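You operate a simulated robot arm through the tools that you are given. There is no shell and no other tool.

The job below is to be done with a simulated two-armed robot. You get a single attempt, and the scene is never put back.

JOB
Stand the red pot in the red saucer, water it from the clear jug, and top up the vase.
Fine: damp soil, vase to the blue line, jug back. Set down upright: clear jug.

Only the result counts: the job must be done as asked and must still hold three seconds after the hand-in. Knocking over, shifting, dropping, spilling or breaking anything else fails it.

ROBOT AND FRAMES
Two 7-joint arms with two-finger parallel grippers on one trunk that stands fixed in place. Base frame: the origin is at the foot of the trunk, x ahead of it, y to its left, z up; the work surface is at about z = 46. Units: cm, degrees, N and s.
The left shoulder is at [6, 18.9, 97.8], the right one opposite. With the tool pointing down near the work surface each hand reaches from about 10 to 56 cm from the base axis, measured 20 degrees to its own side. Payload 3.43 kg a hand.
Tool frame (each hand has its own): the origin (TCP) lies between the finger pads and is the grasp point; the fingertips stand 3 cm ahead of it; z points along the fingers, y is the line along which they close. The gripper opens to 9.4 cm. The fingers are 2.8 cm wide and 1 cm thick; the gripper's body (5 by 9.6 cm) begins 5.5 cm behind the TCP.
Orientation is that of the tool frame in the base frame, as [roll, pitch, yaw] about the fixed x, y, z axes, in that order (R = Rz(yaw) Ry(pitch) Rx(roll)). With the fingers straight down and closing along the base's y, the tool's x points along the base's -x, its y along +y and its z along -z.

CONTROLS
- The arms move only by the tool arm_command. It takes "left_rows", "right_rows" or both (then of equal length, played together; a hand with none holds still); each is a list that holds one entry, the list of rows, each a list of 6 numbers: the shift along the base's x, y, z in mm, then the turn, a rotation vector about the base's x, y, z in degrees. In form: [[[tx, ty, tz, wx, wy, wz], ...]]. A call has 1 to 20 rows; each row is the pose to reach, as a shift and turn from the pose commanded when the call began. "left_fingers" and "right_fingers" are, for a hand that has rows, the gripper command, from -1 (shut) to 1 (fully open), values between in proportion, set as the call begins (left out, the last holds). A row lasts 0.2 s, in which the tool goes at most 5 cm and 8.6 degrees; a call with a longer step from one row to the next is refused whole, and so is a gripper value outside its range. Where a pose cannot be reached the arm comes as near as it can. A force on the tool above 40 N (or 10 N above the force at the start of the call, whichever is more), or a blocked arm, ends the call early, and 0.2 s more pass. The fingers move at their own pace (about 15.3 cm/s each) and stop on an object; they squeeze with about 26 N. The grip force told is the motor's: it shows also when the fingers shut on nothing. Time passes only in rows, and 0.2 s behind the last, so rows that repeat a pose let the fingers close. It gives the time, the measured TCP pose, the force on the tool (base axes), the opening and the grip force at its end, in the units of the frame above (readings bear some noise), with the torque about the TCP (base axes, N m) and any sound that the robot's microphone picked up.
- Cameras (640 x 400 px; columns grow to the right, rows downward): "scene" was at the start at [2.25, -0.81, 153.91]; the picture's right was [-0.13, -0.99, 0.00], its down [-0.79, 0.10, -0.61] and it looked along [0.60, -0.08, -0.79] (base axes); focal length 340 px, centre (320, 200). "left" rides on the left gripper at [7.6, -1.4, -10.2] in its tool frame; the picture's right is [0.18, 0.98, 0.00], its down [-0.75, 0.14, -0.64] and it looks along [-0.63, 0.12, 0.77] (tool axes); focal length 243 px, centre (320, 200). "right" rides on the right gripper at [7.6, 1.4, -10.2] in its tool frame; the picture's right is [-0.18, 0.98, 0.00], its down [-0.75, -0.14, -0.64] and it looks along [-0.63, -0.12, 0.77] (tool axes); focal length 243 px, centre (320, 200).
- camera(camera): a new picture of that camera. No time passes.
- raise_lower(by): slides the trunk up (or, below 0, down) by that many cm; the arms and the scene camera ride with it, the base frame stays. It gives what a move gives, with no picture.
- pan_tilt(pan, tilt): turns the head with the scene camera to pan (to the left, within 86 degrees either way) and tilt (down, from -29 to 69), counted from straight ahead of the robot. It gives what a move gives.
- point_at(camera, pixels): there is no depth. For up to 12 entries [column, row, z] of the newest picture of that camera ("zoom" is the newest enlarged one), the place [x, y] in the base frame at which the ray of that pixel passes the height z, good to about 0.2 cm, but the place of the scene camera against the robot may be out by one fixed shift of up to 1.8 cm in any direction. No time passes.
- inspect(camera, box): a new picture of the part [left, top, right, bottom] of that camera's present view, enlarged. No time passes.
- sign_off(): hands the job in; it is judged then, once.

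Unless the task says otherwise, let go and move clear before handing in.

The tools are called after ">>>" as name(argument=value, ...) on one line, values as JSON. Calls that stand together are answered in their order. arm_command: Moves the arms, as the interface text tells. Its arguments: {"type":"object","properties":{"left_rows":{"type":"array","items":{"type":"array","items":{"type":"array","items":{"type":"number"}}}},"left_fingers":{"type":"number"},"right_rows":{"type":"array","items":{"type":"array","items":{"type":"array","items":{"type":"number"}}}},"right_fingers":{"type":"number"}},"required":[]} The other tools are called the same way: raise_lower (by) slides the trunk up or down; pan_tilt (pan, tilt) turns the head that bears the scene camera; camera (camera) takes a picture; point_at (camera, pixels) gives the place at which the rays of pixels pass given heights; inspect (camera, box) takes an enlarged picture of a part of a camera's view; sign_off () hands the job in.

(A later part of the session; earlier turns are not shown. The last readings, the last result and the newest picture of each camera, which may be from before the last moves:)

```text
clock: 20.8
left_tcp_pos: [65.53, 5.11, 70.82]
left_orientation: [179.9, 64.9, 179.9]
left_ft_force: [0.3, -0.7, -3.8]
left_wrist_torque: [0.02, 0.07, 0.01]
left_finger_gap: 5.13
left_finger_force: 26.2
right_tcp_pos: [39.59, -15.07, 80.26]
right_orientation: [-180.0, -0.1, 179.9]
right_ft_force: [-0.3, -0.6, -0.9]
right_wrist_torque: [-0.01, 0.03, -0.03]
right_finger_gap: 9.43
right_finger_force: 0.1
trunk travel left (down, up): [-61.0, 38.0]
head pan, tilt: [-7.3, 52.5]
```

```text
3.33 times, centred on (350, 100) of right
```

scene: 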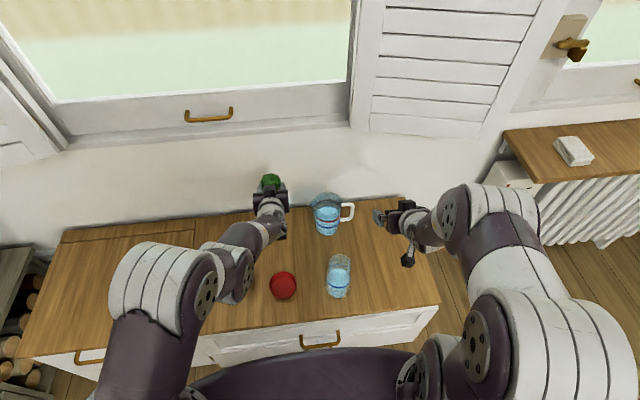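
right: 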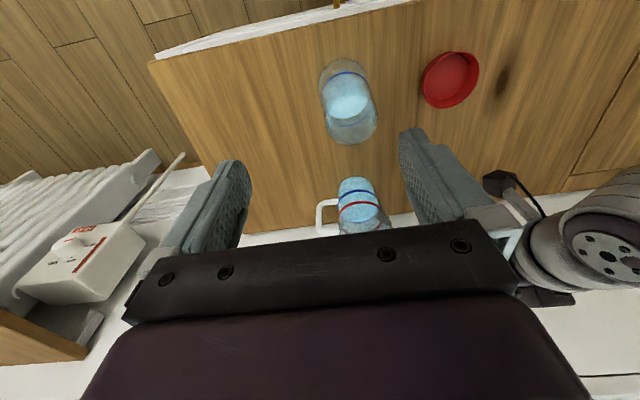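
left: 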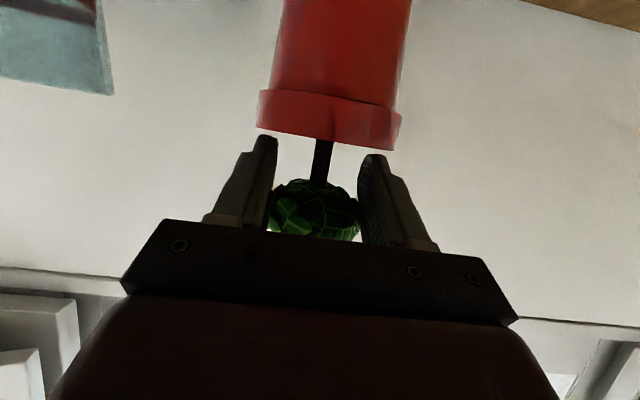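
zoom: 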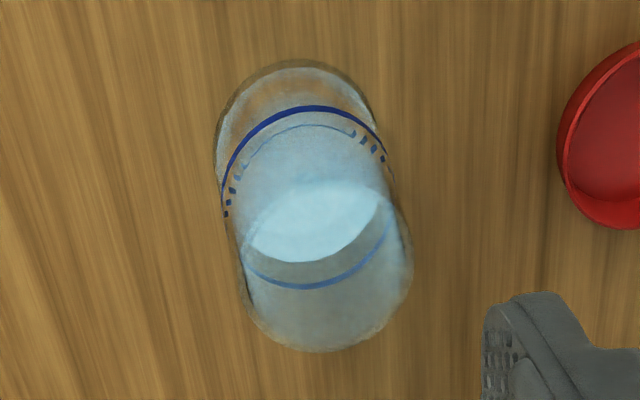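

The saucer's centre is about (46.1, 5.2) with its rim at z≈48, and the held pot's axis is about 0.9 cm ahead of the TCP with its base about 10.2 cm below it. I'll carry the pot slowly back over the saucer, staying high.

>>> arm_command(left_rows=[[[-8, 0, 0, 0, 0, 0], [-22, 0, 0, 0, 0, 0], [-40, 0, 0, 0, 0, 0], [-60, 0, 0, 0, 0, 0], [-80, 0, 0, 0, 0, 0], [-100, 0, 0, 0, 0, 0], [-120, 0, 0, 0, 0, 0], [-140, 0, 0, 0, 0, 0], [-160, 0, 0, 0, 0, 0], [-180, 0, 0, 0, 0, 0], [-195, 0, 0, 0, 0, 0], [-203, 0, 0, 0, 0, 0], [-203, 0, 0, 0, 0, 0]]])

>>> camera(camera="right")

>>> camera(camera="scene")

>>> camera(camera="left")

```text
clock: 23.6
left_tcp_pos: [48.17, 4.14, 71.22]
left_orientation: [179.9, 64.7, 179.9]
left_ft_force: [0.3, -0.2, -5.2]
left_wrist_torque: [-0.02, 0.08, 0.01]
left_finger_gap: 5.08
left_finger_force: 25.7
left hand out of reach, approached as far as the arm can: row 10, 11, 12, 13
right_tcp_pos: [39.61, -15.03, 80.32]
right_orientation: [179.9, 0.0, -179.9]
right_ft_force: [0.6, -0.7, 0.3]
right_wrist_torque: [0.01, 0.01, 0.02]
right_finger_gap: 9.41
right_finger_force: 0.0
trunk travel left (down, up): [-61.0, 38.0]
head pan, tilt: [-7.3, 52.5]
```

```text
taken
```

right: 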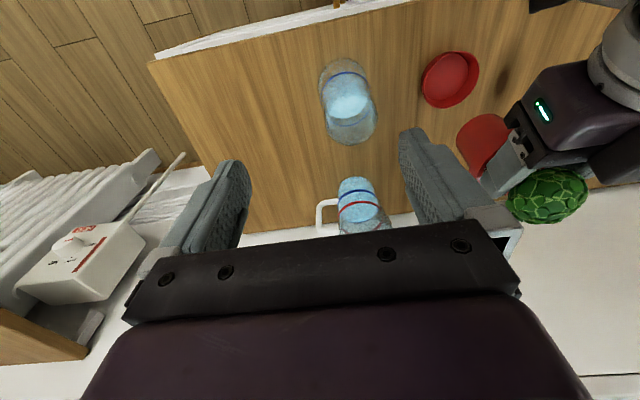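

```text
taken
```

scene: 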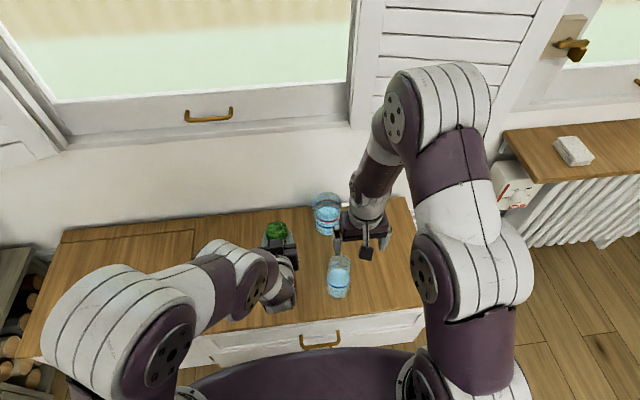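

```text
taken
```

left: 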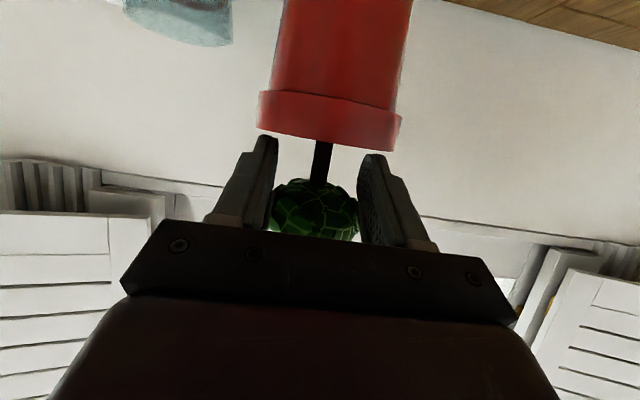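

The left hand stops near x=48 at this height because the arm is folded, and the pot still hangs steadily (gap 5.08). Raising the trunk gives room, so I'll lift it 10 cm and then lower the hand.

>>> raise_lower(by=10)

```text
clock: 24.9
left_tcp_pos: [48.16, 4.23, 81.16]
left_orientation: [179.9, 64.7, 180.0]
left_ft_force: [0.3, 0.5, -3.6]
left_wrist_torque: [-0.01, 0.08, 0.03]
left_finger_gap: 3.38
left_finger_force: 25.8
right_tcp_pos: [39.54, -15.09, 90.27]
right_orientation: [180.0, 0.1, 180.0]
right_ft_force: [0.3, -0.1, -0.5]
right_wrist_torque: [0.01, 0.01, 0.01]
right_finger_gap: 9.4
right_finger_force: 0.0
trunk travel left (down, up): [-71.0, 28.0]
head pan, tilt: [-7.3, 52.5]
```

The gap dropped to 3.38 cm while the weight is still carried, so the pads slid along the ball. I need to see how the pot hangs before any further move.

>>> camera(camera="left")

>>> camera(camera="right")

>>> inspect(camera="scene", box=[220, 190, 360, 310])

```text
taken
```

left: 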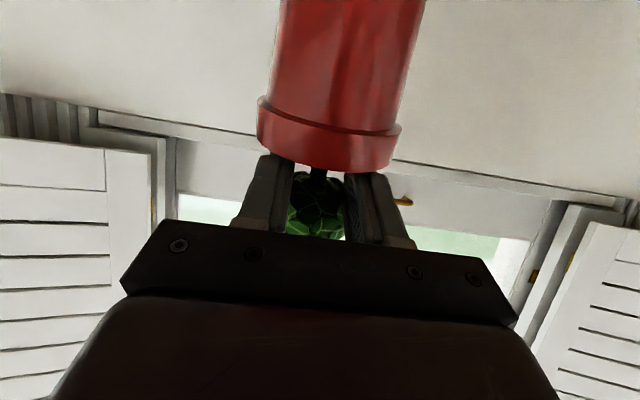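

```text
taken
```

right: 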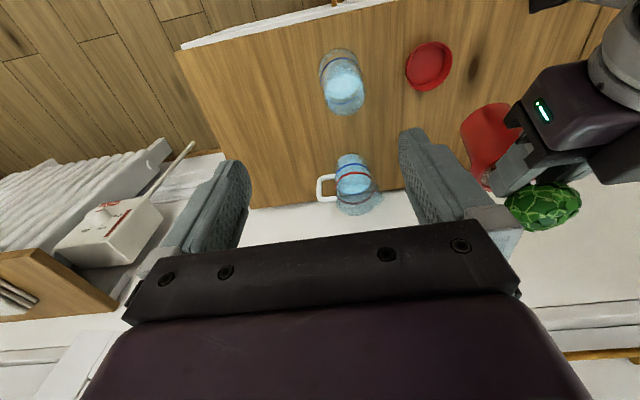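

```text
3.33 times, centred on (290, 250) of scene
```

zoom: 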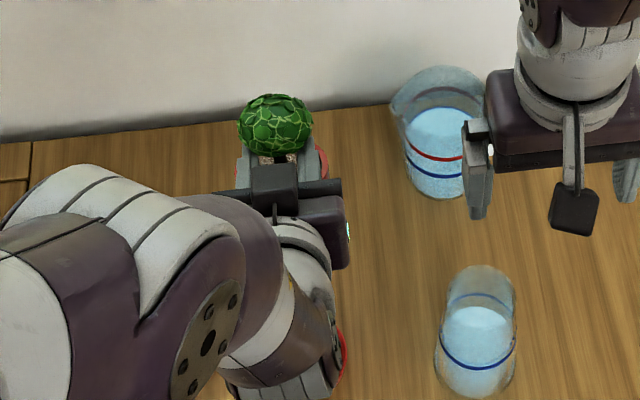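

The fingers now sit between the ball and the rim, so the pot is caged by its neck and can't fall, but it looks tilted. I'll zoom in with the right camera to judge the tilt.

>>> inspect(camera="right", box=[420, 60, 640, 240])

>>> inspect(camera="left", box=[200, 0, 460, 260])

```text
2.22 times, centred on (530, 150) of right
```

zoom: 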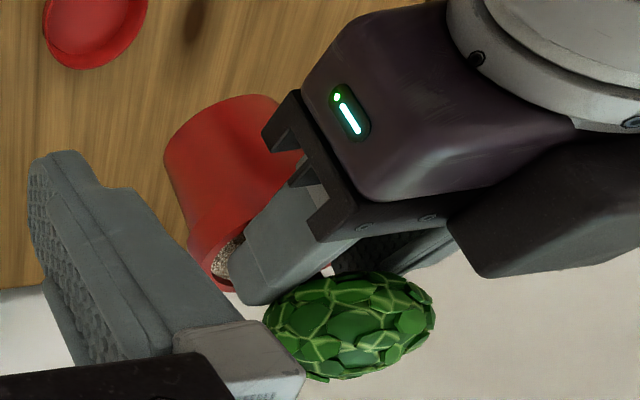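

```text
1.54 times, centred on (330, 130) of left
```

zoom: 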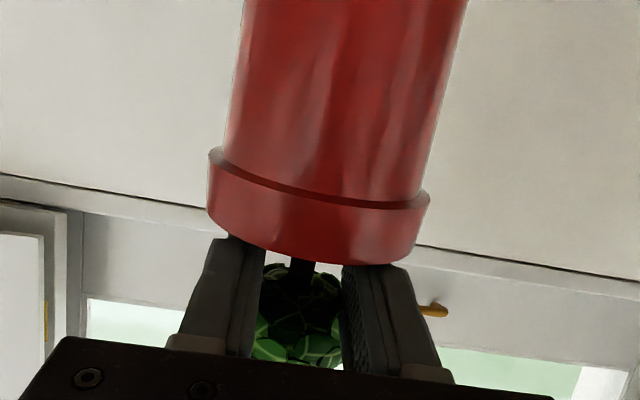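

The pot's top leans forward about 13–20°, following the fingers' slant, so levelling the hand should bring it upright. First I'll lower it slowly to z≈69 above the saucer, where the arm has room.

>>> arm_command(left_rows=[[[0, 0, -8, 0, 0, 0], [0, 0, -22, 0, 0, 0], [-3, 2, -38, 0, 0, 0], [-6, 4, -55, 0, 0, 0], [-10, 6, -72, 0, 0, 0], [-14, 8, -90, 0, 0, 0], [-18, 10, -105, 0, 0, 0], [-20, 10, -115, 0, 0, 0], [-20, 10, -120, 0, 0, 0], [-20, 10, -120, 0, 0, 0]]])

>>> camera(camera="left")

>>> inspect(camera="right", box=[380, 0, 640, 200])

```text
clock: 26.9
left_tcp_pos: [48.13, 4.24, 72.97]
left_orientation: [-176.8, 66.7, -176.6]
left_ft_force: [0.0, -0.4, -3.6]
left_wrist_torque: [0.01, 0.06, -0.01]
left_finger_gap: 3.35
left_finger_force: 26.3
left hand out of reach, approached as far as the arm can: row 4, 5
right_tcp_pos: [39.61, -15.02, 90.36]
right_orientation: [-180.0, 0.0, -180.0]
right_ft_force: [0.0, 0.6, 0.4]
right_wrist_torque: [-0.01, -0.01, 0.01]
right_finger_gap: 9.38
right_finger_force: 0.1
trunk travel left (down, up): [-71.0, 28.0]
head pan, tilt: [-7.3, 52.5]
stopped in row 10 (left hand): the arm was blocked; the commanded pose is now the measured one
```

```text
taken
```

left: 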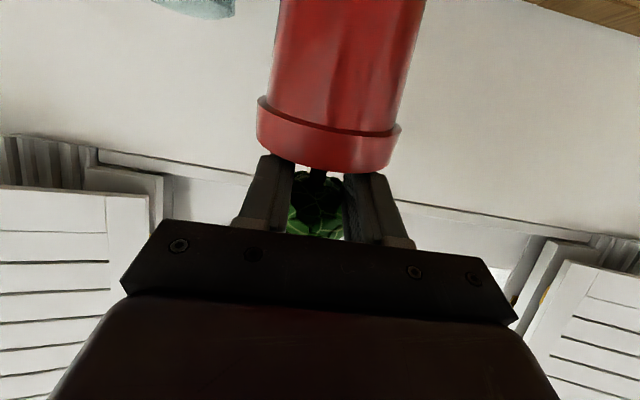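

```text
2.00 times, centred on (510, 100) of right
```

zoom: 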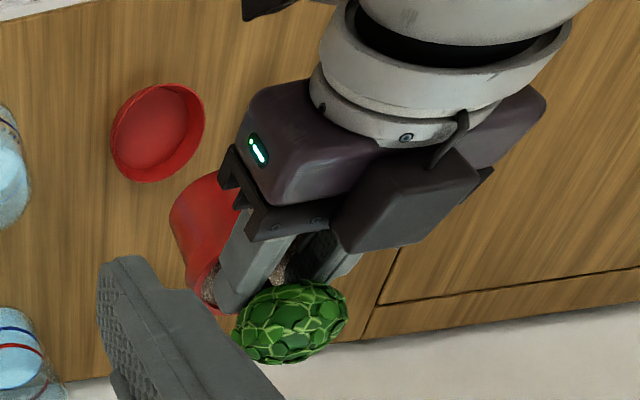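

The arm reports "blocked" at (48.1, 4.2, 73.0) and its orientation shifted slightly, though the tool force is normal. I'll look at the arm with the scene camera.

>>> camera(camera="scene")

>>> inspect(camera="scene", box=[20, 200, 380, 400])

```text
taken
```

scene: 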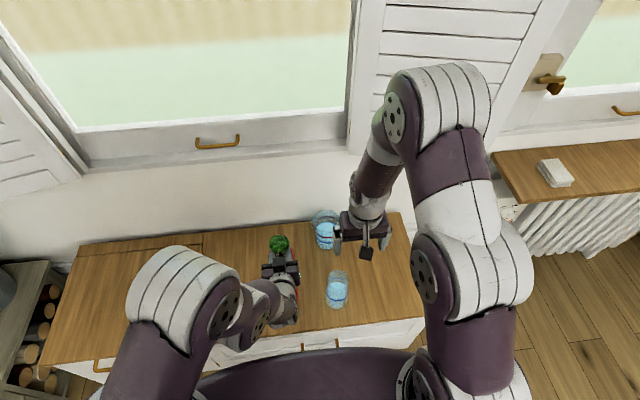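

```text
1.78 times, centred on (200, 300) of scene
```

zoom: 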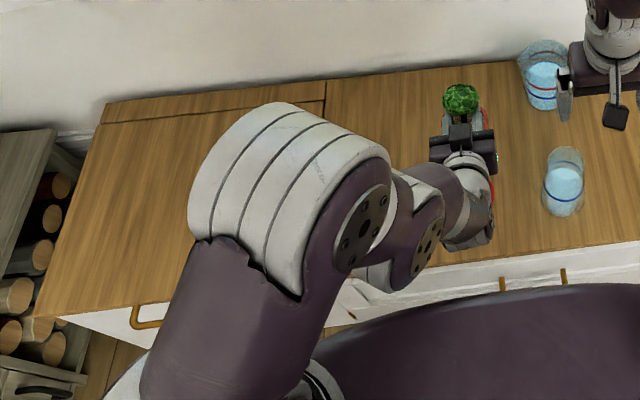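

There's no contact at the tool; the arm is simply folded to its limit when the hand points straight ahead this close in. I'll back out slightly and swing the hand to come from the left (yaw about -70°), so the forearm has room; turning the pot about the vertical does no harm.

>>> arm_command(left_rows=[[[10, 5, 5, 0, 0, 0], [20, 10, 10, 0, 0, -6], [30, 20, 10, 0, 0, -14], [35, 28, 10, 0, 0, -22], [35, 35, 10, 0, 0, -30], [35, 40, 10, 0, 0, -38], [35, 45, 10, 0, 0, -46], [32, 50, 10, 0, 0, -54], [28, 50, 10, 0, 0, -62], [24, 50, 10, 0, 0, -70], [24, 50, 10, 0, 0, -70]]])

>>> camera(camera="left")

>>> camera(camera="scene")

>>> inspect(camera="right", box=[380, 0, 640, 200])

```text
clock: 28.4
left_tcp_pos: [48.46, -15.1, 81.6]
left_orientation: [-178.2, 77.8, 151.1]
left_ft_force: [-1.7, -4.7, -11.6]
left_wrist_torque: [-0.11, -0.81, 0.54]
left_finger_gap: 3.18
left_finger_force: 25.3
left hand out of reach, approached as far as the arm can: row 2, 3, 4, 5, 6, 7
right_tcp_pos: [39.63, -15.2, 90.3]
right_orientation: [179.9, 0.2, -180.0]
right_ft_force: [1.5, 4.4, 6.7]
right_wrist_torque: [0.51, 0.03, -0.18]
right_finger_gap: 9.43
right_finger_force: 0.0
trunk travel left (down, up): [-71.0, 28.0]
head pan, tilt: [-7.3, 52.5]
stopped in row 7 (left hand): the arm was blocked; the commanded pose is now the measured one
```

```text
taken
```

left: 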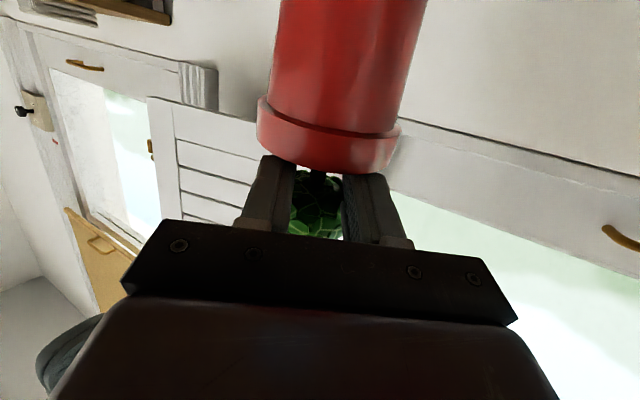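

```text
taken
```

scene: 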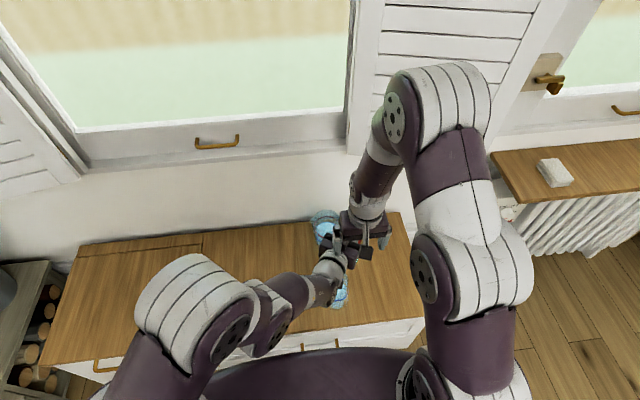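

```text
2.00 times, centred on (510, 100) of right
```

zoom: 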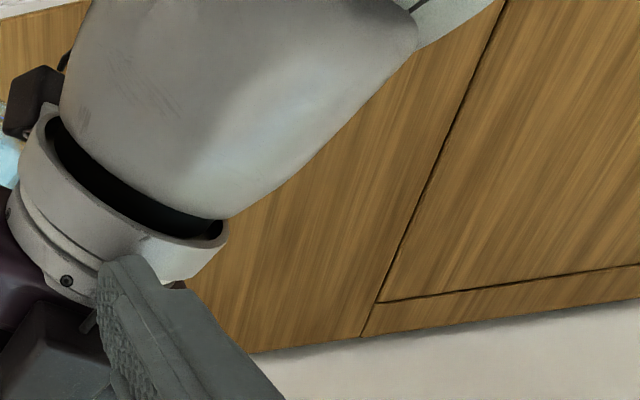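

The swing went badly: the left hand drifted to (48.5, -15.1, 81.6) and its wrist touched the right hand (both read forces), though the pot is still caged (gap 3.18). I'll first lift the right hand up and away to its own side to break the contact.

>>> arm_command(right_rows=[[[0, -3, 15, 0, 0, 0], [0, -10, 35, 0, 0, 0], [0, -30, 55, 0, 0, 0], [0, -60, 70, 0, 0, 0], [0, -95, 80, 0, 0, 0], [0, -130, 80, 0, 0, 0], [0, -130, 80, 0, 0, 0]]])

>>> camera(camera="scene")

>>> camera(camera="right")

```text
clock: 30.1
left_tcp_pos: [48.58, -14.97, 81.7]
left_orientation: [-177.5, 77.9, 152.0]
left_ft_force: [-0.5, 0.2, -4.4]
left_wrist_torque: [0.04, 0.04, 0.01]
left_finger_gap: 3.14
left_finger_force: 25.8
right_tcp_pos: [39.77, -28.15, 98.53]
right_orientation: [179.9, -0.1, -179.9]
right_ft_force: [-0.7, 0.6, 0.4]
right_wrist_torque: [-0.06, -0.01, 0.02]
right_finger_gap: 9.41
right_finger_force: 0.0
trunk travel left (down, up): [-71.0, 28.0]
head pan, tilt: [-7.3, 52.5]
```

```text
taken
```

scene: 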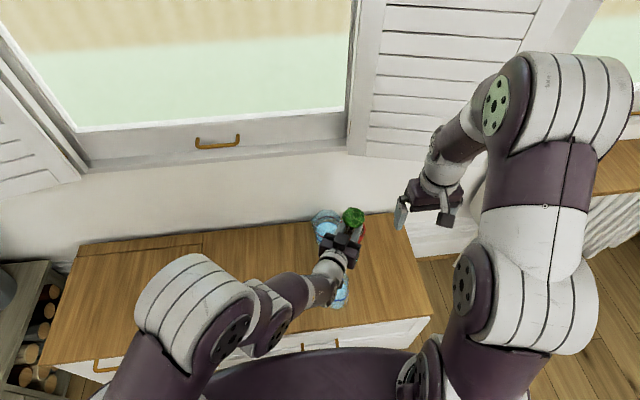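

```text
taken
```

right: 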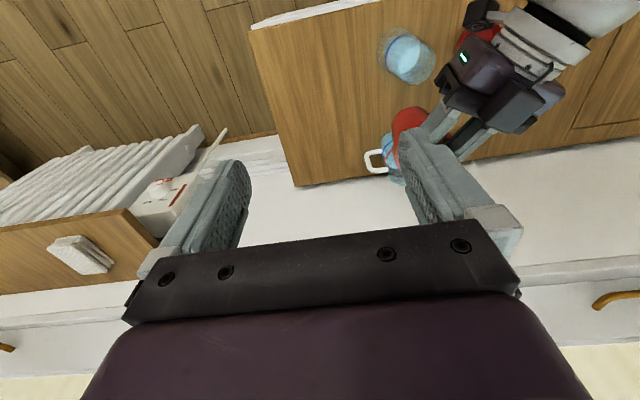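

Contact is broken and forces are normal; the pot hangs at (48.6, -15, 81.7), well above the vase and jug. I'll move the left hand out and back to its own side, where the arm is stretched and well-behaved, keeping the orientation fixed.

>>> arm_command(left_rows=[[[10, 10, 0, 0, 0, 0], [20, 25, 0, 0, 0, 0], [30, 45, 0, 0, 0, 0], [45, 65, 0, 0, 0, 0], [60, 90, 0, 0, 0, 0], [75, 115, 0, 0, 0, 0], [85, 140, 0, 0, 0, 0], [95, 160, 0, 0, 0, 0], [100, 180, 0, 0, 0, 0], [100, 195, 0, 0, 0, 0], [100, 205, 0, 0, 0, 0], [100, 205, 0, 0, 0, 0]]])

>>> camera(camera="scene")

>>> camera(camera="left")

```text
clock: 32.6
left_tcp_pos: [52.31, -10.33, 82.16]
left_orientation: [-176.6, 77.2, 159.0]
left_ft_force: [0.8, 0.0, -4.1]
left_wrist_torque: [0.02, 0.09, 0.05]
left_finger_gap: 3.13
left_finger_force: 26.3
left hand out of reach, approached as far as the arm can: row 1, 2, 3, 4, 5, 6, 7, 8, 9, 10, 11, 12
right_tcp_pos: [39.69, -28.13, 98.51]
right_orientation: [-180.0, 0.0, -180.0]
right_ft_force: [0.9, -0.2, 0.4]
right_wrist_torque: [-0.02, 0.03, 0.0]
right_finger_gap: 9.42
right_finger_force: 0.0
trunk travel left (down, up): [-71.0, 28.0]
head pan, tilt: [-7.3, 52.5]
```

```text
taken
```

scene: 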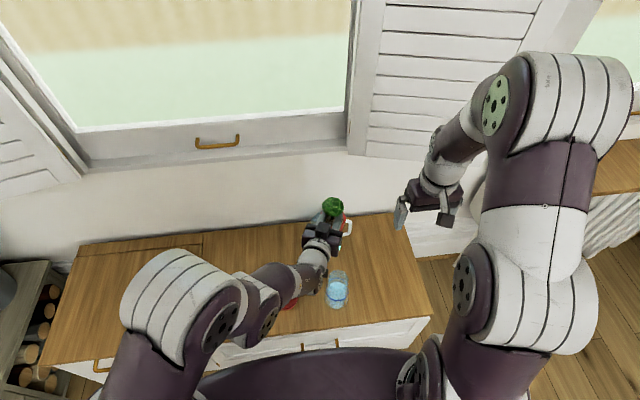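

```text
taken
```

left: 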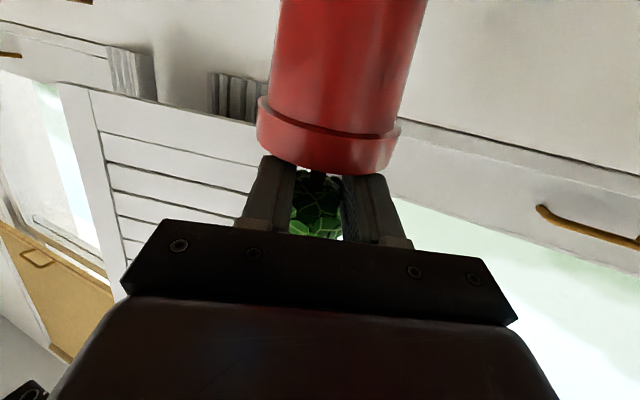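

The arm moved only part of the way, to (52.3, -10.3), so this wrist orientation seems to be holding it at a joint limit. I'll ease the wrist back toward the original heading while moving to the left and outward.

>>> arm_command(left_rows=[[[6, 10, 0, 0.3, 1.5, 2.6], [12, 22, 0, 0.6, 3, 5.2], [20, 36, 0, 0.8, 4.5, 7.8], [28, 52, 0, 1.1, 6, 10.5], [38, 70, 0, 1.4, 7.5, 13], [48, 90, 0, 1.7, 9, 16], [60, 110, 0, 2, 10.5, 18.5], [70, 130, 0, 2.2, 12, 21], [75, 145, 0, 2.2, 12, 21], [75, 150, 0, 2.2, 12, 21], [75, 150, 0, 2.2, 12, 21]]])

>>> camera(camera="scene")

>>> camera(camera="left")

```text
clock: 35.0
left_tcp_pos: [58.95, 5.36, 81.96]
left_orientation: [-176.6, 65.2, -179.9]
left_ft_force: [-0.1, -0.4, -4.5]
left_wrist_torque: [-0.01, 0.01, 0.0]
left_finger_gap: 3.13
left_finger_force: 25.9
right_tcp_pos: [39.76, -28.11, 98.51]
right_orientation: [-179.9, -0.1, -180.0]
right_ft_force: [0.7, -0.4, 0.3]
right_wrist_torque: [0.0, 0.0, 0.0]
right_finger_gap: 9.41
right_finger_force: 0.0
trunk travel left (down, up): [-71.0, 28.0]
head pan, tilt: [-7.3, 52.5]
```

```text
taken
```

scene: 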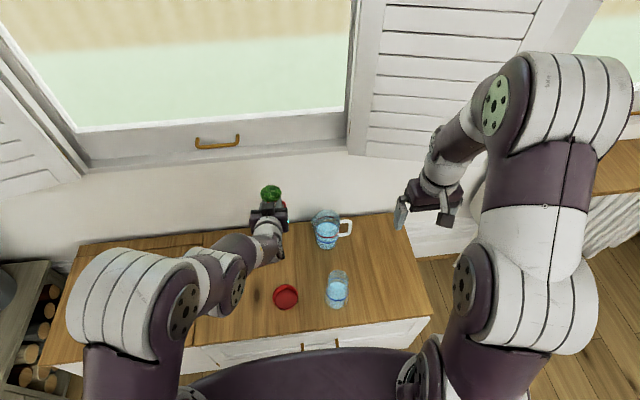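

```text
taken
```

left: 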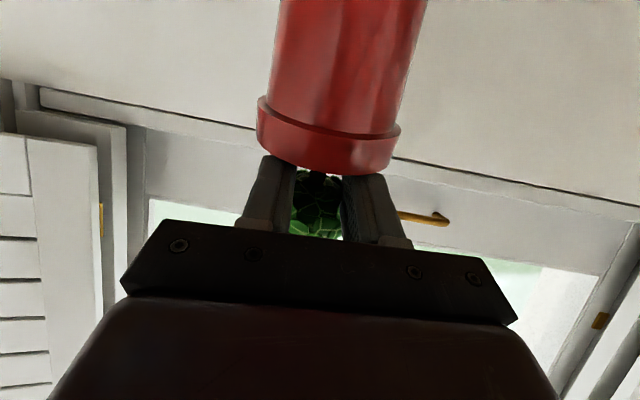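

It recovered: the pot is at (59, 5.4, 82) and the saucer, vase and jug are untouched. In this stretched pose I'll try yawing the hand in small amounts so it will approach the saucer from the left.

>>> arm_command(left_rows=[[[0, 5, 0, 0, 0, -6], [0, 12, 0, 0, 0, -12], [0, 20, 0, 0, 0, -18], [0, 28, 0, 0, 0, -24], [0, 35, 0, 0, 0, -30], [0, 35, 0, 0, 0, -30]]])

```text
clock: 36.5
left_tcp_pos: [58.56, 4.12, 81.8]
left_orientation: [-176.1, 65.2, 175.0]
left_ft_force: [-0.5, 0.3, -4.4]
left_wrist_torque: [0.01, 0.04, 0.04]
left_finger_gap: 3.11
left_finger_force: 25.8
left hand out of reach, approached as far as the arm can: row 1, 2, 3, 4, 5, 6
right_tcp_pos: [39.79, -28.06, 98.39]
right_orientation: [180.0, 0.0, -180.0]
right_ft_force: [0.3, -0.4, -0.4]
right_wrist_torque: [-0.01, -0.01, 0.01]
right_finger_gap: 9.41
right_finger_force: 0.0
trunk travel left (down, up): [-71.0, 28.0]
head pan, tilt: [-7.3, 52.5]
```

Even a small yaw to the right is refused, so some wrist joint is at its limit in this posture. A safer plan is to set the pot down upright on free table near (56, 10), then regrip it from the left with a freshly oriented hand. First I'll level the hand by about 14° to bring the pot upright and move it to y≈10.

>>> arm_command(left_rows=[[[0, 10, 0, 0, -3, 1], [0, 20, -10, 0, -6, 3], [0, 35, -20, 0, -9, 5], [0, 50, -30, 0, -12, 5], [0, 60, -40, 0, -14, 5], [0, 60, -40, 0, -14, 5]]])

>>> camera(camera="left")

>>> camera(camera="scene")

>>> camera(camera="right")

```text
clock: 37.9
left_tcp_pos: [58.42, 8.48, 78.01]
left_orientation: [177.5, 78.9, 174.7]
left_ft_force: [-1.4, -0.8, -4.2]
left_wrist_torque: [0.0, 0.06, 0.01]
left_finger_gap: 3.08
left_finger_force: 25.5
left hand out of reach, approached as far as the arm can: row 4, 5, 6
right_tcp_pos: [39.74, -28.1, 98.55]
right_orientation: [180.0, -0.1, -179.9]
right_ft_force: [-0.3, -1.1, -0.7]
right_wrist_torque: [0.03, 0.01, -0.01]
right_finger_gap: 9.39
right_finger_force: 0.0
trunk travel left (down, up): [-71.0, 28.0]
head pan, tilt: [-7.3, 52.5]
```

```text
taken
```

left: 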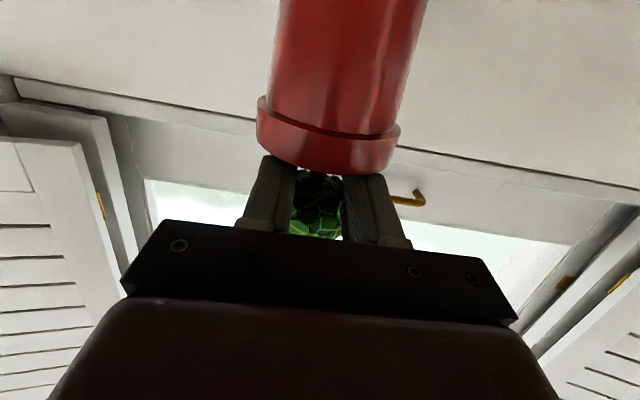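

```text
taken
```

scene: 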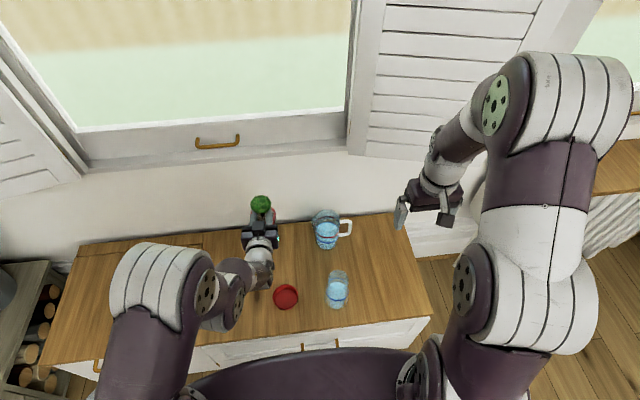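

```text
taken
```

right: 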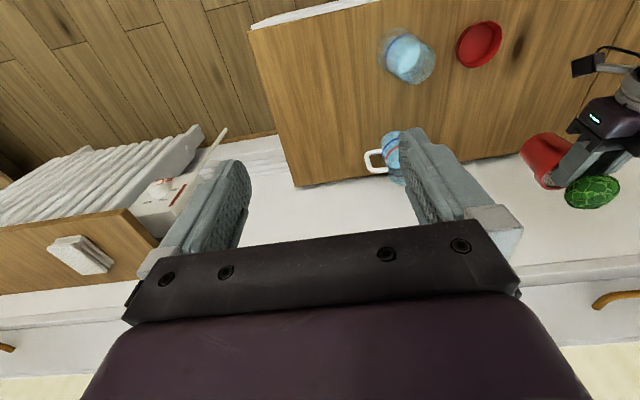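

The hand is now about 11° below level at (58.4, 8.5, 78). I'll zoom in from the right and scene cameras to see whether the pot is upright.

>>> inspect(camera="right", box=[480, 90, 640, 230])

>>> inspect(camera="scene", box=[200, 170, 340, 310])

```text
2.86 times, centred on (560, 160) of right
```

zoom: 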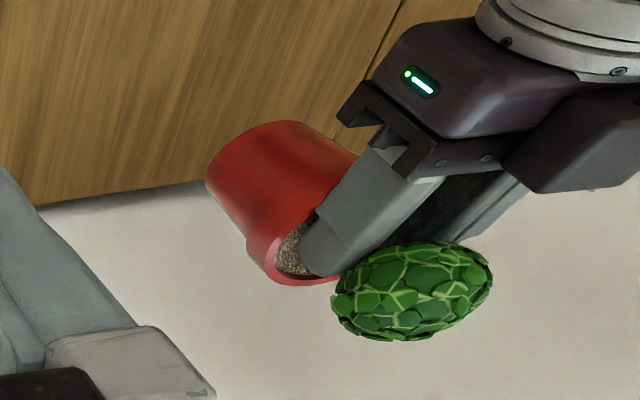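

```text
2.86 times, centred on (270, 240) of scene
```

zoom: 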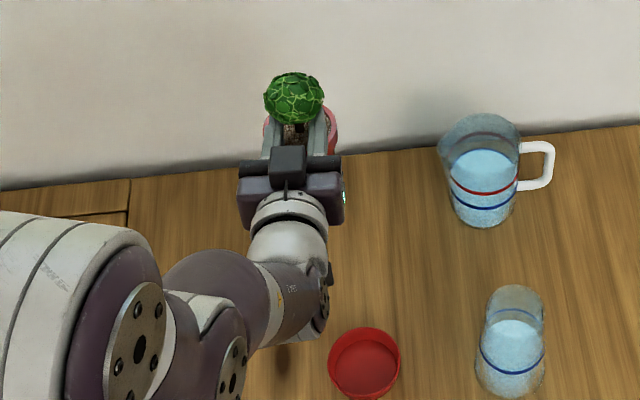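

The pot leans only about 5° forward now. Its base is about 9 cm below the TCP, and at this pitch the left camera would pass just over the saucer, so I'll shift further left to y≈14 before lowering.

>>> arm_command(left_rows=[[[0, 10, 0, 0, 0, 0], [0, 22, 0, 0, 0, 0], [0, 35, 0, 0, 0, 0], [0, 48, 0, 0, 0, 0], [0, 55, 0, 0, 0, 0], [0, 55, 0, 0, 0, 0]]])

```text
clock: 39.2
left_tcp_pos: [58.31, 9.56, 78.35]
left_orientation: [177.3, 78.9, 175.4]
left_ft_force: [-0.9, -0.1, -5.1]
left_wrist_torque: [-0.03, 0.06, 0.0]
left_finger_gap: 3.08
left_finger_force: 26.5
left hand out of reach, approached as far as the arm can: row 1, 2, 3, 4, 5, 6
right_tcp_pos: [39.72, -28.11, 98.55]
right_orientation: [-180.0, 0.0, 179.9]
right_ft_force: [0.7, 0.5, -0.1]
right_wrist_torque: [0.0, -0.02, 0.0]
right_finger_gap: 9.42
right_finger_force: 0.1
trunk travel left (down, up): [-71.0, 28.0]
head pan, tilt: [-7.3, 52.5]
```

Moving left with a fixed heading is limited too, so the hand wants to yaw leftward as it goes left. I'll combine the leftward shift with +18° of yaw.

>>> arm_command(left_rows=[[[0, 8, 0, 0, 0, 4], [0, 18, 0, 0, 0, 8], [0, 28, 0, 0, 0, 12], [0, 38, 0, 0, 0, 16], [0, 45, 0, 0, 0, 20], [0, 45, 0, 0, 0, 22], [0, 45, 0, 0, 0, 22]]])

>>> camera(camera="left")

>>> inspect(camera="scene", box=[160, 150, 380, 330])

```text
clock: 40.9
left_tcp_pos: [59.87, 14.5, 78.71]
left_orientation: [-179.1, 78.2, -161.1]
left_ft_force: [-0.5, 0.2, -4.1]
left_wrist_torque: [-0.04, 0.06, 0.0]
left_finger_gap: 3.07
left_finger_force: 25.9
left hand out of reach, approached as far as the arm can: row 3, 4, 5, 6, 7
right_tcp_pos: [39.76, -28.13, 98.5]
right_orientation: [-180.0, 0.0, 180.0]
right_ft_force: [0.5, 0.2, -1.1]
right_wrist_torque: [0.02, -0.01, -0.02]
right_finger_gap: 9.38
right_finger_force: 0.1
trunk travel left (down, up): [-71.0, 28.0]
head pan, tilt: [-7.3, 52.5]
```

```text
taken
```

left: 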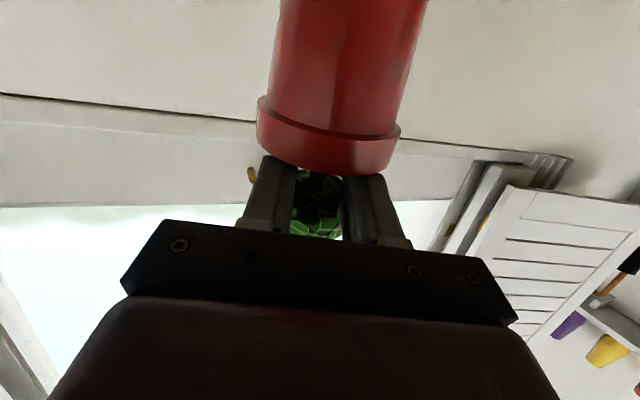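

```text
2.22 times, centred on (270, 240) of scene
```

zoom: 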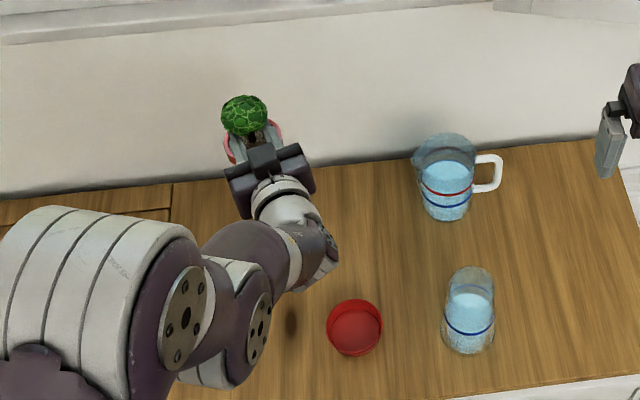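

The hand is at (59.9, 14.5, 78.7) with yaw +19°. The camera bracket would still come close to the saucer, so I'll move 3 cm further out and then lower with the trunk, which keeps the arm posture unchanged.

>>> arm_command(left_rows=[[[8, 2, 0, 0, 0, 0], [18, 5, 0, 0, 0, 0], [28, 8, 0, 0, 0, 0], [32, 10, 0, 0, 0, 0], [32, 10, 0, 0, 0, 0]]])

```text
clock: 42.0
left_tcp_pos: [62.95, 15.39, 78.66]
left_orientation: [-179.4, 79.1, -161.0]
left_ft_force: [0.0, 0.3, -3.9]
left_wrist_torque: [0.0, 0.1, -0.02]
left_finger_gap: 3.07
left_finger_force: 25.2
right_tcp_pos: [39.73, -28.06, 98.47]
right_orientation: [179.9, -0.1, -179.9]
right_ft_force: [0.5, -0.1, 1.0]
right_wrist_torque: [-0.05, -0.01, -0.02]
right_finger_gap: 9.4
right_finger_force: 0.1
trunk travel left (down, up): [-71.0, 28.0]
head pan, tilt: [-7.3, 52.5]
```

That was reached cleanly at (63, 15.4, 78.7). I'll lower the trunk 18 cm, which should leave the pot's base about 5 cm above the table.

>>> raise_lower(by=-18)

>>> camera(camera="left")

>>> camera(camera="right")

>>> inspect(camera="scene", box=[160, 120, 380, 300])

```text
clock: 44.0
left_tcp_pos: [63.04, 15.53, 60.71]
left_orientation: [-179.3, 79.2, -160.8]
left_ft_force: [-0.1, 0.8, -5.5]
left_wrist_torque: [-0.02, 0.05, -0.02]
left_finger_gap: 3.03
left_finger_force: 26.2
right_tcp_pos: [39.68, -28.11, 80.45]
right_orientation: [-179.9, 0.0, 179.9]
right_ft_force: [0.3, 0.4, -1.0]
right_wrist_torque: [-0.02, 0.0, 0.0]
right_finger_gap: 9.39
right_finger_force: 0.1
trunk travel left (down, up): [-53.0, 46.0]
head pan, tilt: [-7.3, 52.5]
```

```text
taken
```

left: 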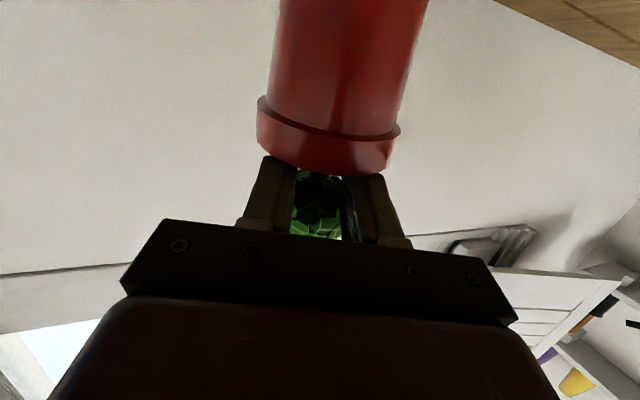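

```text
taken
```

right: 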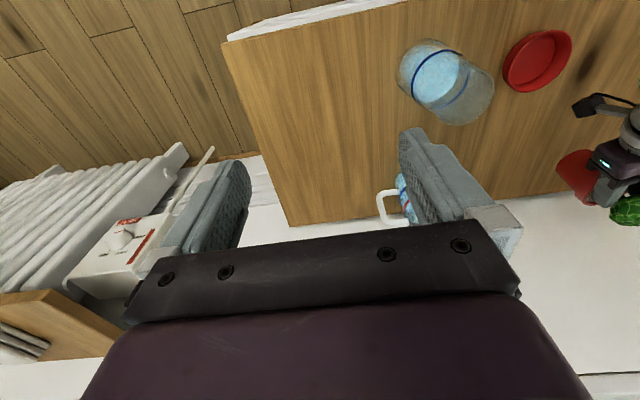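

```text
2.22 times, centred on (270, 210) of scene
```

zoom: 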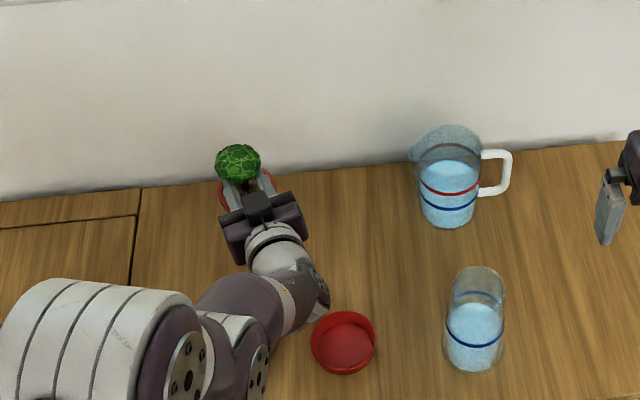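

The pot hangs about 5 cm over free table near (64.6, 16), clear of the saucer and the back edge. I'll lower another 4 cm with the trunk.

>>> raise_lower(by=-4)

>>> inspect(camera="scene", box=[180, 120, 320, 260])

>>> inspect(camera="right", box=[500, 80, 640, 240])

```text
clock: 44.9
left_tcp_pos: [62.95, 15.47, 56.58]
left_orientation: [-179.3, 79.1, -160.9]
left_ft_force: [-0.5, 0.6, -4.6]
left_wrist_torque: [-0.02, 0.08, 0.0]
left_finger_gap: 3.02
left_finger_force: 25.7
right_tcp_pos: [39.75, -28.15, 76.51]
right_orientation: [-179.9, 0.0, -179.9]
right_ft_force: [0.2, 0.8, 0.6]
right_wrist_torque: [-0.01, 0.0, -0.01]
right_finger_gap: 9.41
right_finger_force: 0.0
trunk travel left (down, up): [-49.0, 50.0]
head pan, tilt: [-7.3, 52.5]
```

```text
2.86 times, centred on (250, 190) of scene
```

zoom: 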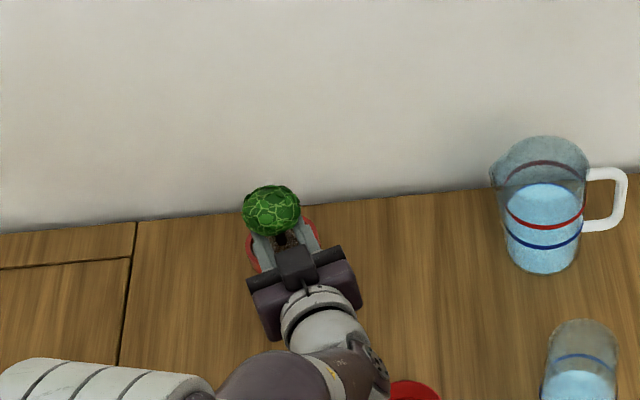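

```text
2.50 times, centred on (570, 160) of right
```

zoom: 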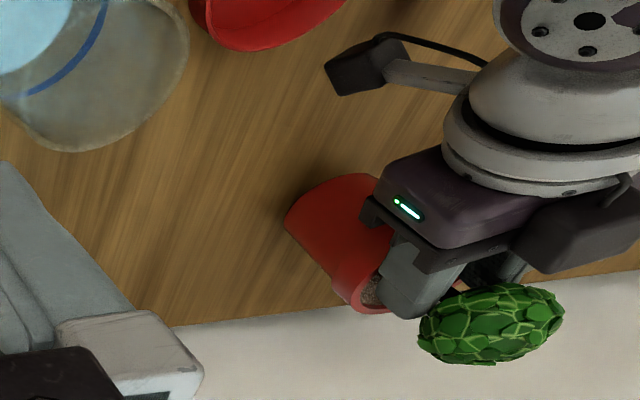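

The pot is still hanging (-4.6 N) a little above the table. I'll step down with the arm and watch for contact.

>>> arm_command(left_rows=[[[0, 0, -2, 0, 0, 0], [0, 0, -4, 0, 0, 0], [0, 0, -6, 0, 0, 0], [0, 0, -6, 0, 0, 0]]])

```text
clock: 45.9
left_tcp_pos: [63.03, 15.5, 56.08]
left_orientation: [-179.3, 79.3, -160.9]
left_ft_force: [0.6, 1.3, -3.1]
left_wrist_torque: [0.06, -0.01, 0.03]
left_finger_gap: 3.01
left_finger_force: 26.1
right_tcp_pos: [39.76, -28.07, 76.63]
right_orientation: [-180.0, -0.1, 180.0]
right_ft_force: [-0.5, 0.0, -0.5]
right_wrist_torque: [0.0, 0.0, 0.0]
right_finger_gap: 9.41
right_finger_force: 0.0
trunk travel left (down, up): [-49.0, 50.0]
head pan, tilt: [-7.3, 52.5]
```

The force eased slightly to -3.1 N, which may be first contact at an edge. I'll go 3 mm lower.

>>> arm_command(left_rows=[[[0, 0, -1, 0, 0, 0], [0, 0, -2, 0, 0, 0], [0, 0, -3, 0, 0, 0], [0, 0, -3, 0, 0, 0]]])

>>> inspect(camera="right", box=[500, 80, 640, 240])

```text
clock: 46.9
left_tcp_pos: [63.08, 15.33, 56.13]
left_orientation: [-179.0, 79.4, -160.4]
left_ft_force: [-1.7, 2.5, 11.5]
left_wrist_torque: [0.48, -0.36, 0.13]
left_finger_gap: 3.02
left_finger_force: 26.1
right_tcp_pos: [39.62, -28.09, 76.54]
right_orientation: [180.0, 0.1, 180.0]
right_ft_force: [-0.4, -0.5, -0.1]
right_wrist_torque: [-0.02, 0.02, 0.02]
right_finger_gap: 9.4
right_finger_force: 0.0
trunk travel left (down, up): [-49.0, 50.0]
head pan, tilt: [-7.3, 52.5]
```

```text
2.50 times, centred on (570, 160) of right
```

zoom: 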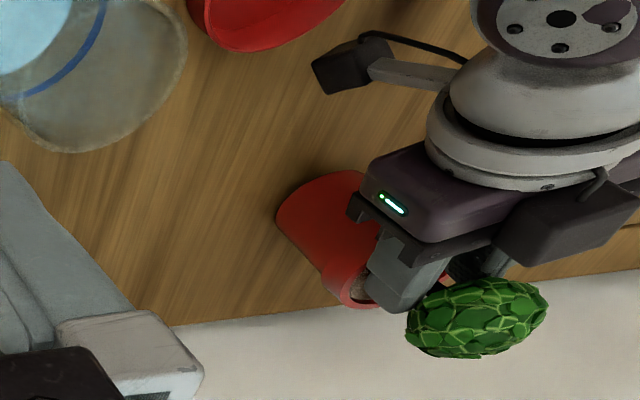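

The table pushes back with 11.5 N, so the pot is standing. I'll ease up 2 mm to take off the pressure and open the fingers to release it.

>>> arm_command(left_rows=[[[0, 0, 1, 0, 0, 0], [0, 0, 2, 0, 0, 0], [0, 0, 2, 0, 0, 0]]])

>>> arm_command(left_rows=[[[0, 0, 0, 0, 0, 0], [0, 0, 0, 0, 0, 0], [0, 0, 0, 0, 0, 0], [0, 0, 0, 0, 0, 0]]], left_fingers=1)

>>> camera(camera="left")

>>> inspect(camera="right", box=[500, 80, 640, 240])

>>> inspect(camera="scene", box=[180, 120, 320, 260])

```text
clock: 47.7
left_tcp_pos: [62.93, 15.34, 56.14]
left_orientation: [-179.2, 79.2, -161.0]
left_ft_force: [3.0, -3.0, 7.3]
left_wrist_torque: [-0.24, -0.71, -0.18]
left_finger_gap: 2.98
left_finger_force: 26.1
right_tcp_pos: [39.55, -28.07, 76.5]
right_orientation: [-180.0, 0.1, -179.9]
right_ft_force: [-0.6, 0.4, -0.3]
right_wrist_torque: [-0.02, -0.01, -0.03]
right_finger_gap: 9.38
right_finger_force: 0.1
trunk travel left (down, up): [-49.0, 50.0]
head pan, tilt: [-7.3, 52.5]
```

```text
clock: 48.7
left_tcp_pos: [62.92, 15.55, 56.1]
left_orientation: [-179.3, 79.1, -161.0]
left_ft_force: [-1.2, 0.8, 0.3]
left_wrist_torque: [0.0, 0.02, 0.01]
left_finger_gap: 9.42
left_finger_force: 0.2
right_tcp_pos: [39.63, -28.13, 76.5]
right_orientation: [180.0, 0.1, 180.0]
right_ft_force: [-0.7, -0.8, -0.3]
right_wrist_torque: [0.03, 0.01, 0.02]
right_finger_gap: 9.39
right_finger_force: 0.0
trunk travel left (down, up): [-49.0, 50.0]
head pan, tilt: [-7.3, 52.5]
```

```text
taken
```

left: 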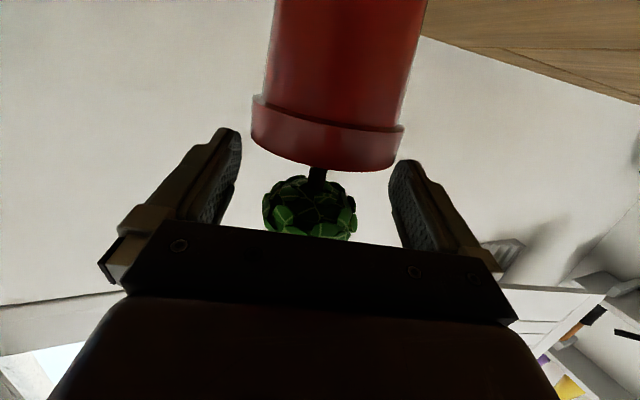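

```text
2.50 times, centred on (570, 160) of right
```

zoom: 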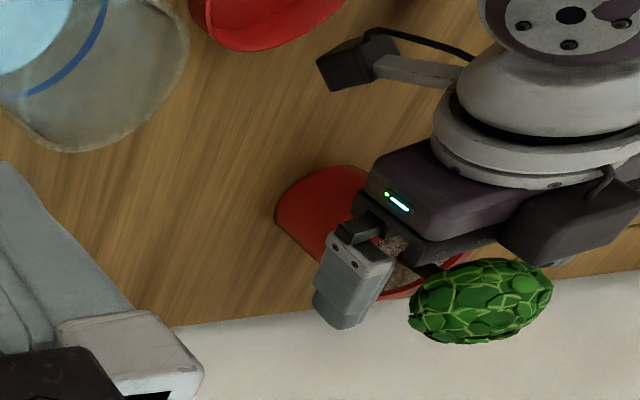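

```text
2.86 times, centred on (250, 190) of scene
```

zoom: 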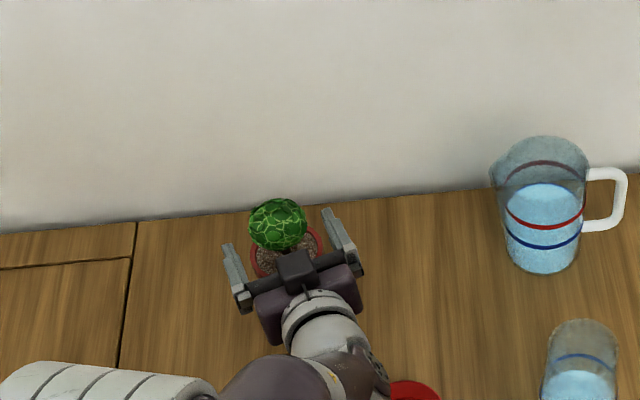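

The pot now stands upright on the table, released (gap 9.42, force near zero). I'll back the open hand off and up, raising early so the camera bracket clears the saucer.

>>> arm_command(left_rows=[[[-5, -2, 10, 0, 0, 0], [-12, -4, 25, 0, 0, 0], [-22, -8, 45, 0, 0, 0], [-35, -12, 70, 0, 0, 0], [-50, -15, 95, 0, 0, 0], [-65, -10, 120, 0, 0, 0], [-70, 0, 140, 0, 0, 0], [-70, 0, 140, 0, 0, 0]]])

>>> camera(camera="scene")

>>> camera(camera="left")

```text
clock: 50.5
left_tcp_pos: [58.9, 15.72, 70.76]
left_orientation: [-179.5, 78.8, -160.9]
left_ft_force: [-0.5, -0.4, -0.4]
left_wrist_torque: [0.01, 0.0, -0.02]
left_finger_gap: 9.42
left_finger_force: 0.0
left hand out of reach, approached as far as the arm can: row 5, 6, 7, 8
right_tcp_pos: [39.81, -28.16, 76.44]
right_orientation: [-179.9, -0.1, -179.9]
right_ft_force: [-0.9, -0.9, -1.0]
right_wrist_torque: [0.01, 0.0, 0.0]
right_finger_gap: 9.4
right_finger_force: 0.1
trunk travel left (down, up): [-49.0, 50.0]
head pan, tilt: [-7.3, 52.5]
```

```text
taken
```

scene: 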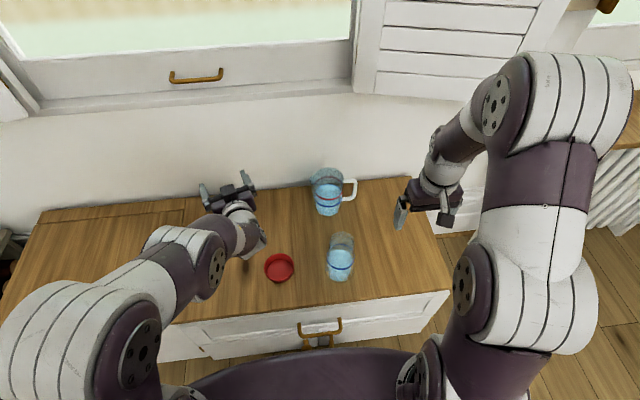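

```text
taken
```

left: 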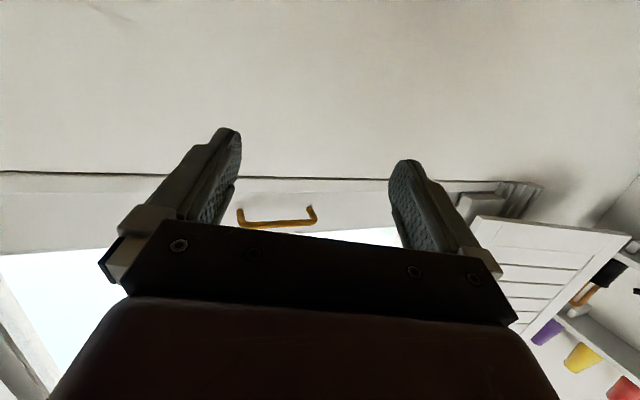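

The left hand is clear at (58.9, 15.7, 70.8). I'll turn it back to pointing straight down, then test which way it can yaw freely so I can choose a good regrip.

>>> arm_command(left_rows=[[[0, 0, 10, -2.6, 7.5, 0], [-5, 0, 20, -5.2, 15.1, 0], [-10, 0, 30, -7.8, 22.7, 0], [-20, 0, 40, -10.4, 30.2, 0], [-30, 0, 50, -13, 37.8, 0], [-40, 0, 60, -15.6, 45.4, 0], [-55, 0, 70, -18.2, 53, 0], [-70, 0, 80, -20.8, 60.5, 0], [-80, 0, 90, -23.4, 68, 0], [-90, 0, 95, -25.7, 74.6, 0], [-90, 0, 95, -25.7, 74.6, 0]]])

>>> camera(camera="left")

>>> camera(camera="scene")

```text
clock: 52.9
left_tcp_pos: [49.93, 15.47, 80.29]
left_orientation: [-179.5, 0.1, -161.0]
left_ft_force: [1.1, -0.2, -0.1]
left_wrist_torque: [0.02, -0.02, 0.0]
left_finger_gap: 9.43
left_finger_force: 0.0
right_tcp_pos: [39.66, -28.09, 76.49]
right_orientation: [-180.0, 0.0, -180.0]
right_ft_force: [-0.1, -0.1, 0.1]
right_wrist_torque: [0.0, 0.02, 0.0]
right_finger_gap: 9.4
right_finger_force: 0.0
trunk travel left (down, up): [-49.0, 50.0]
head pan, tilt: [-7.3, 52.5]
```

```text
taken
```

left: 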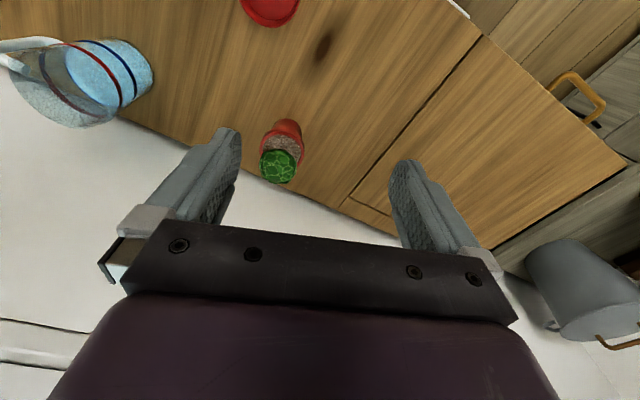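

```text
taken
```

scene: 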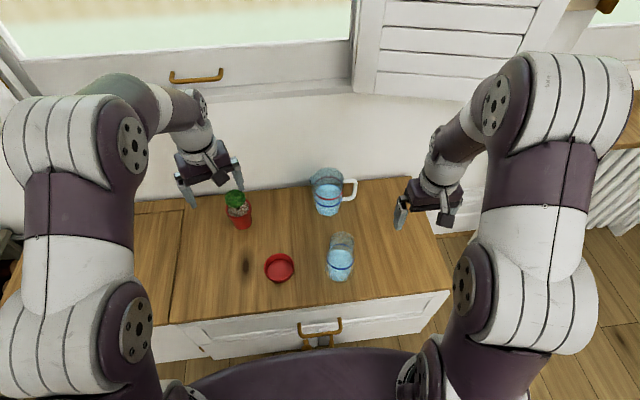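

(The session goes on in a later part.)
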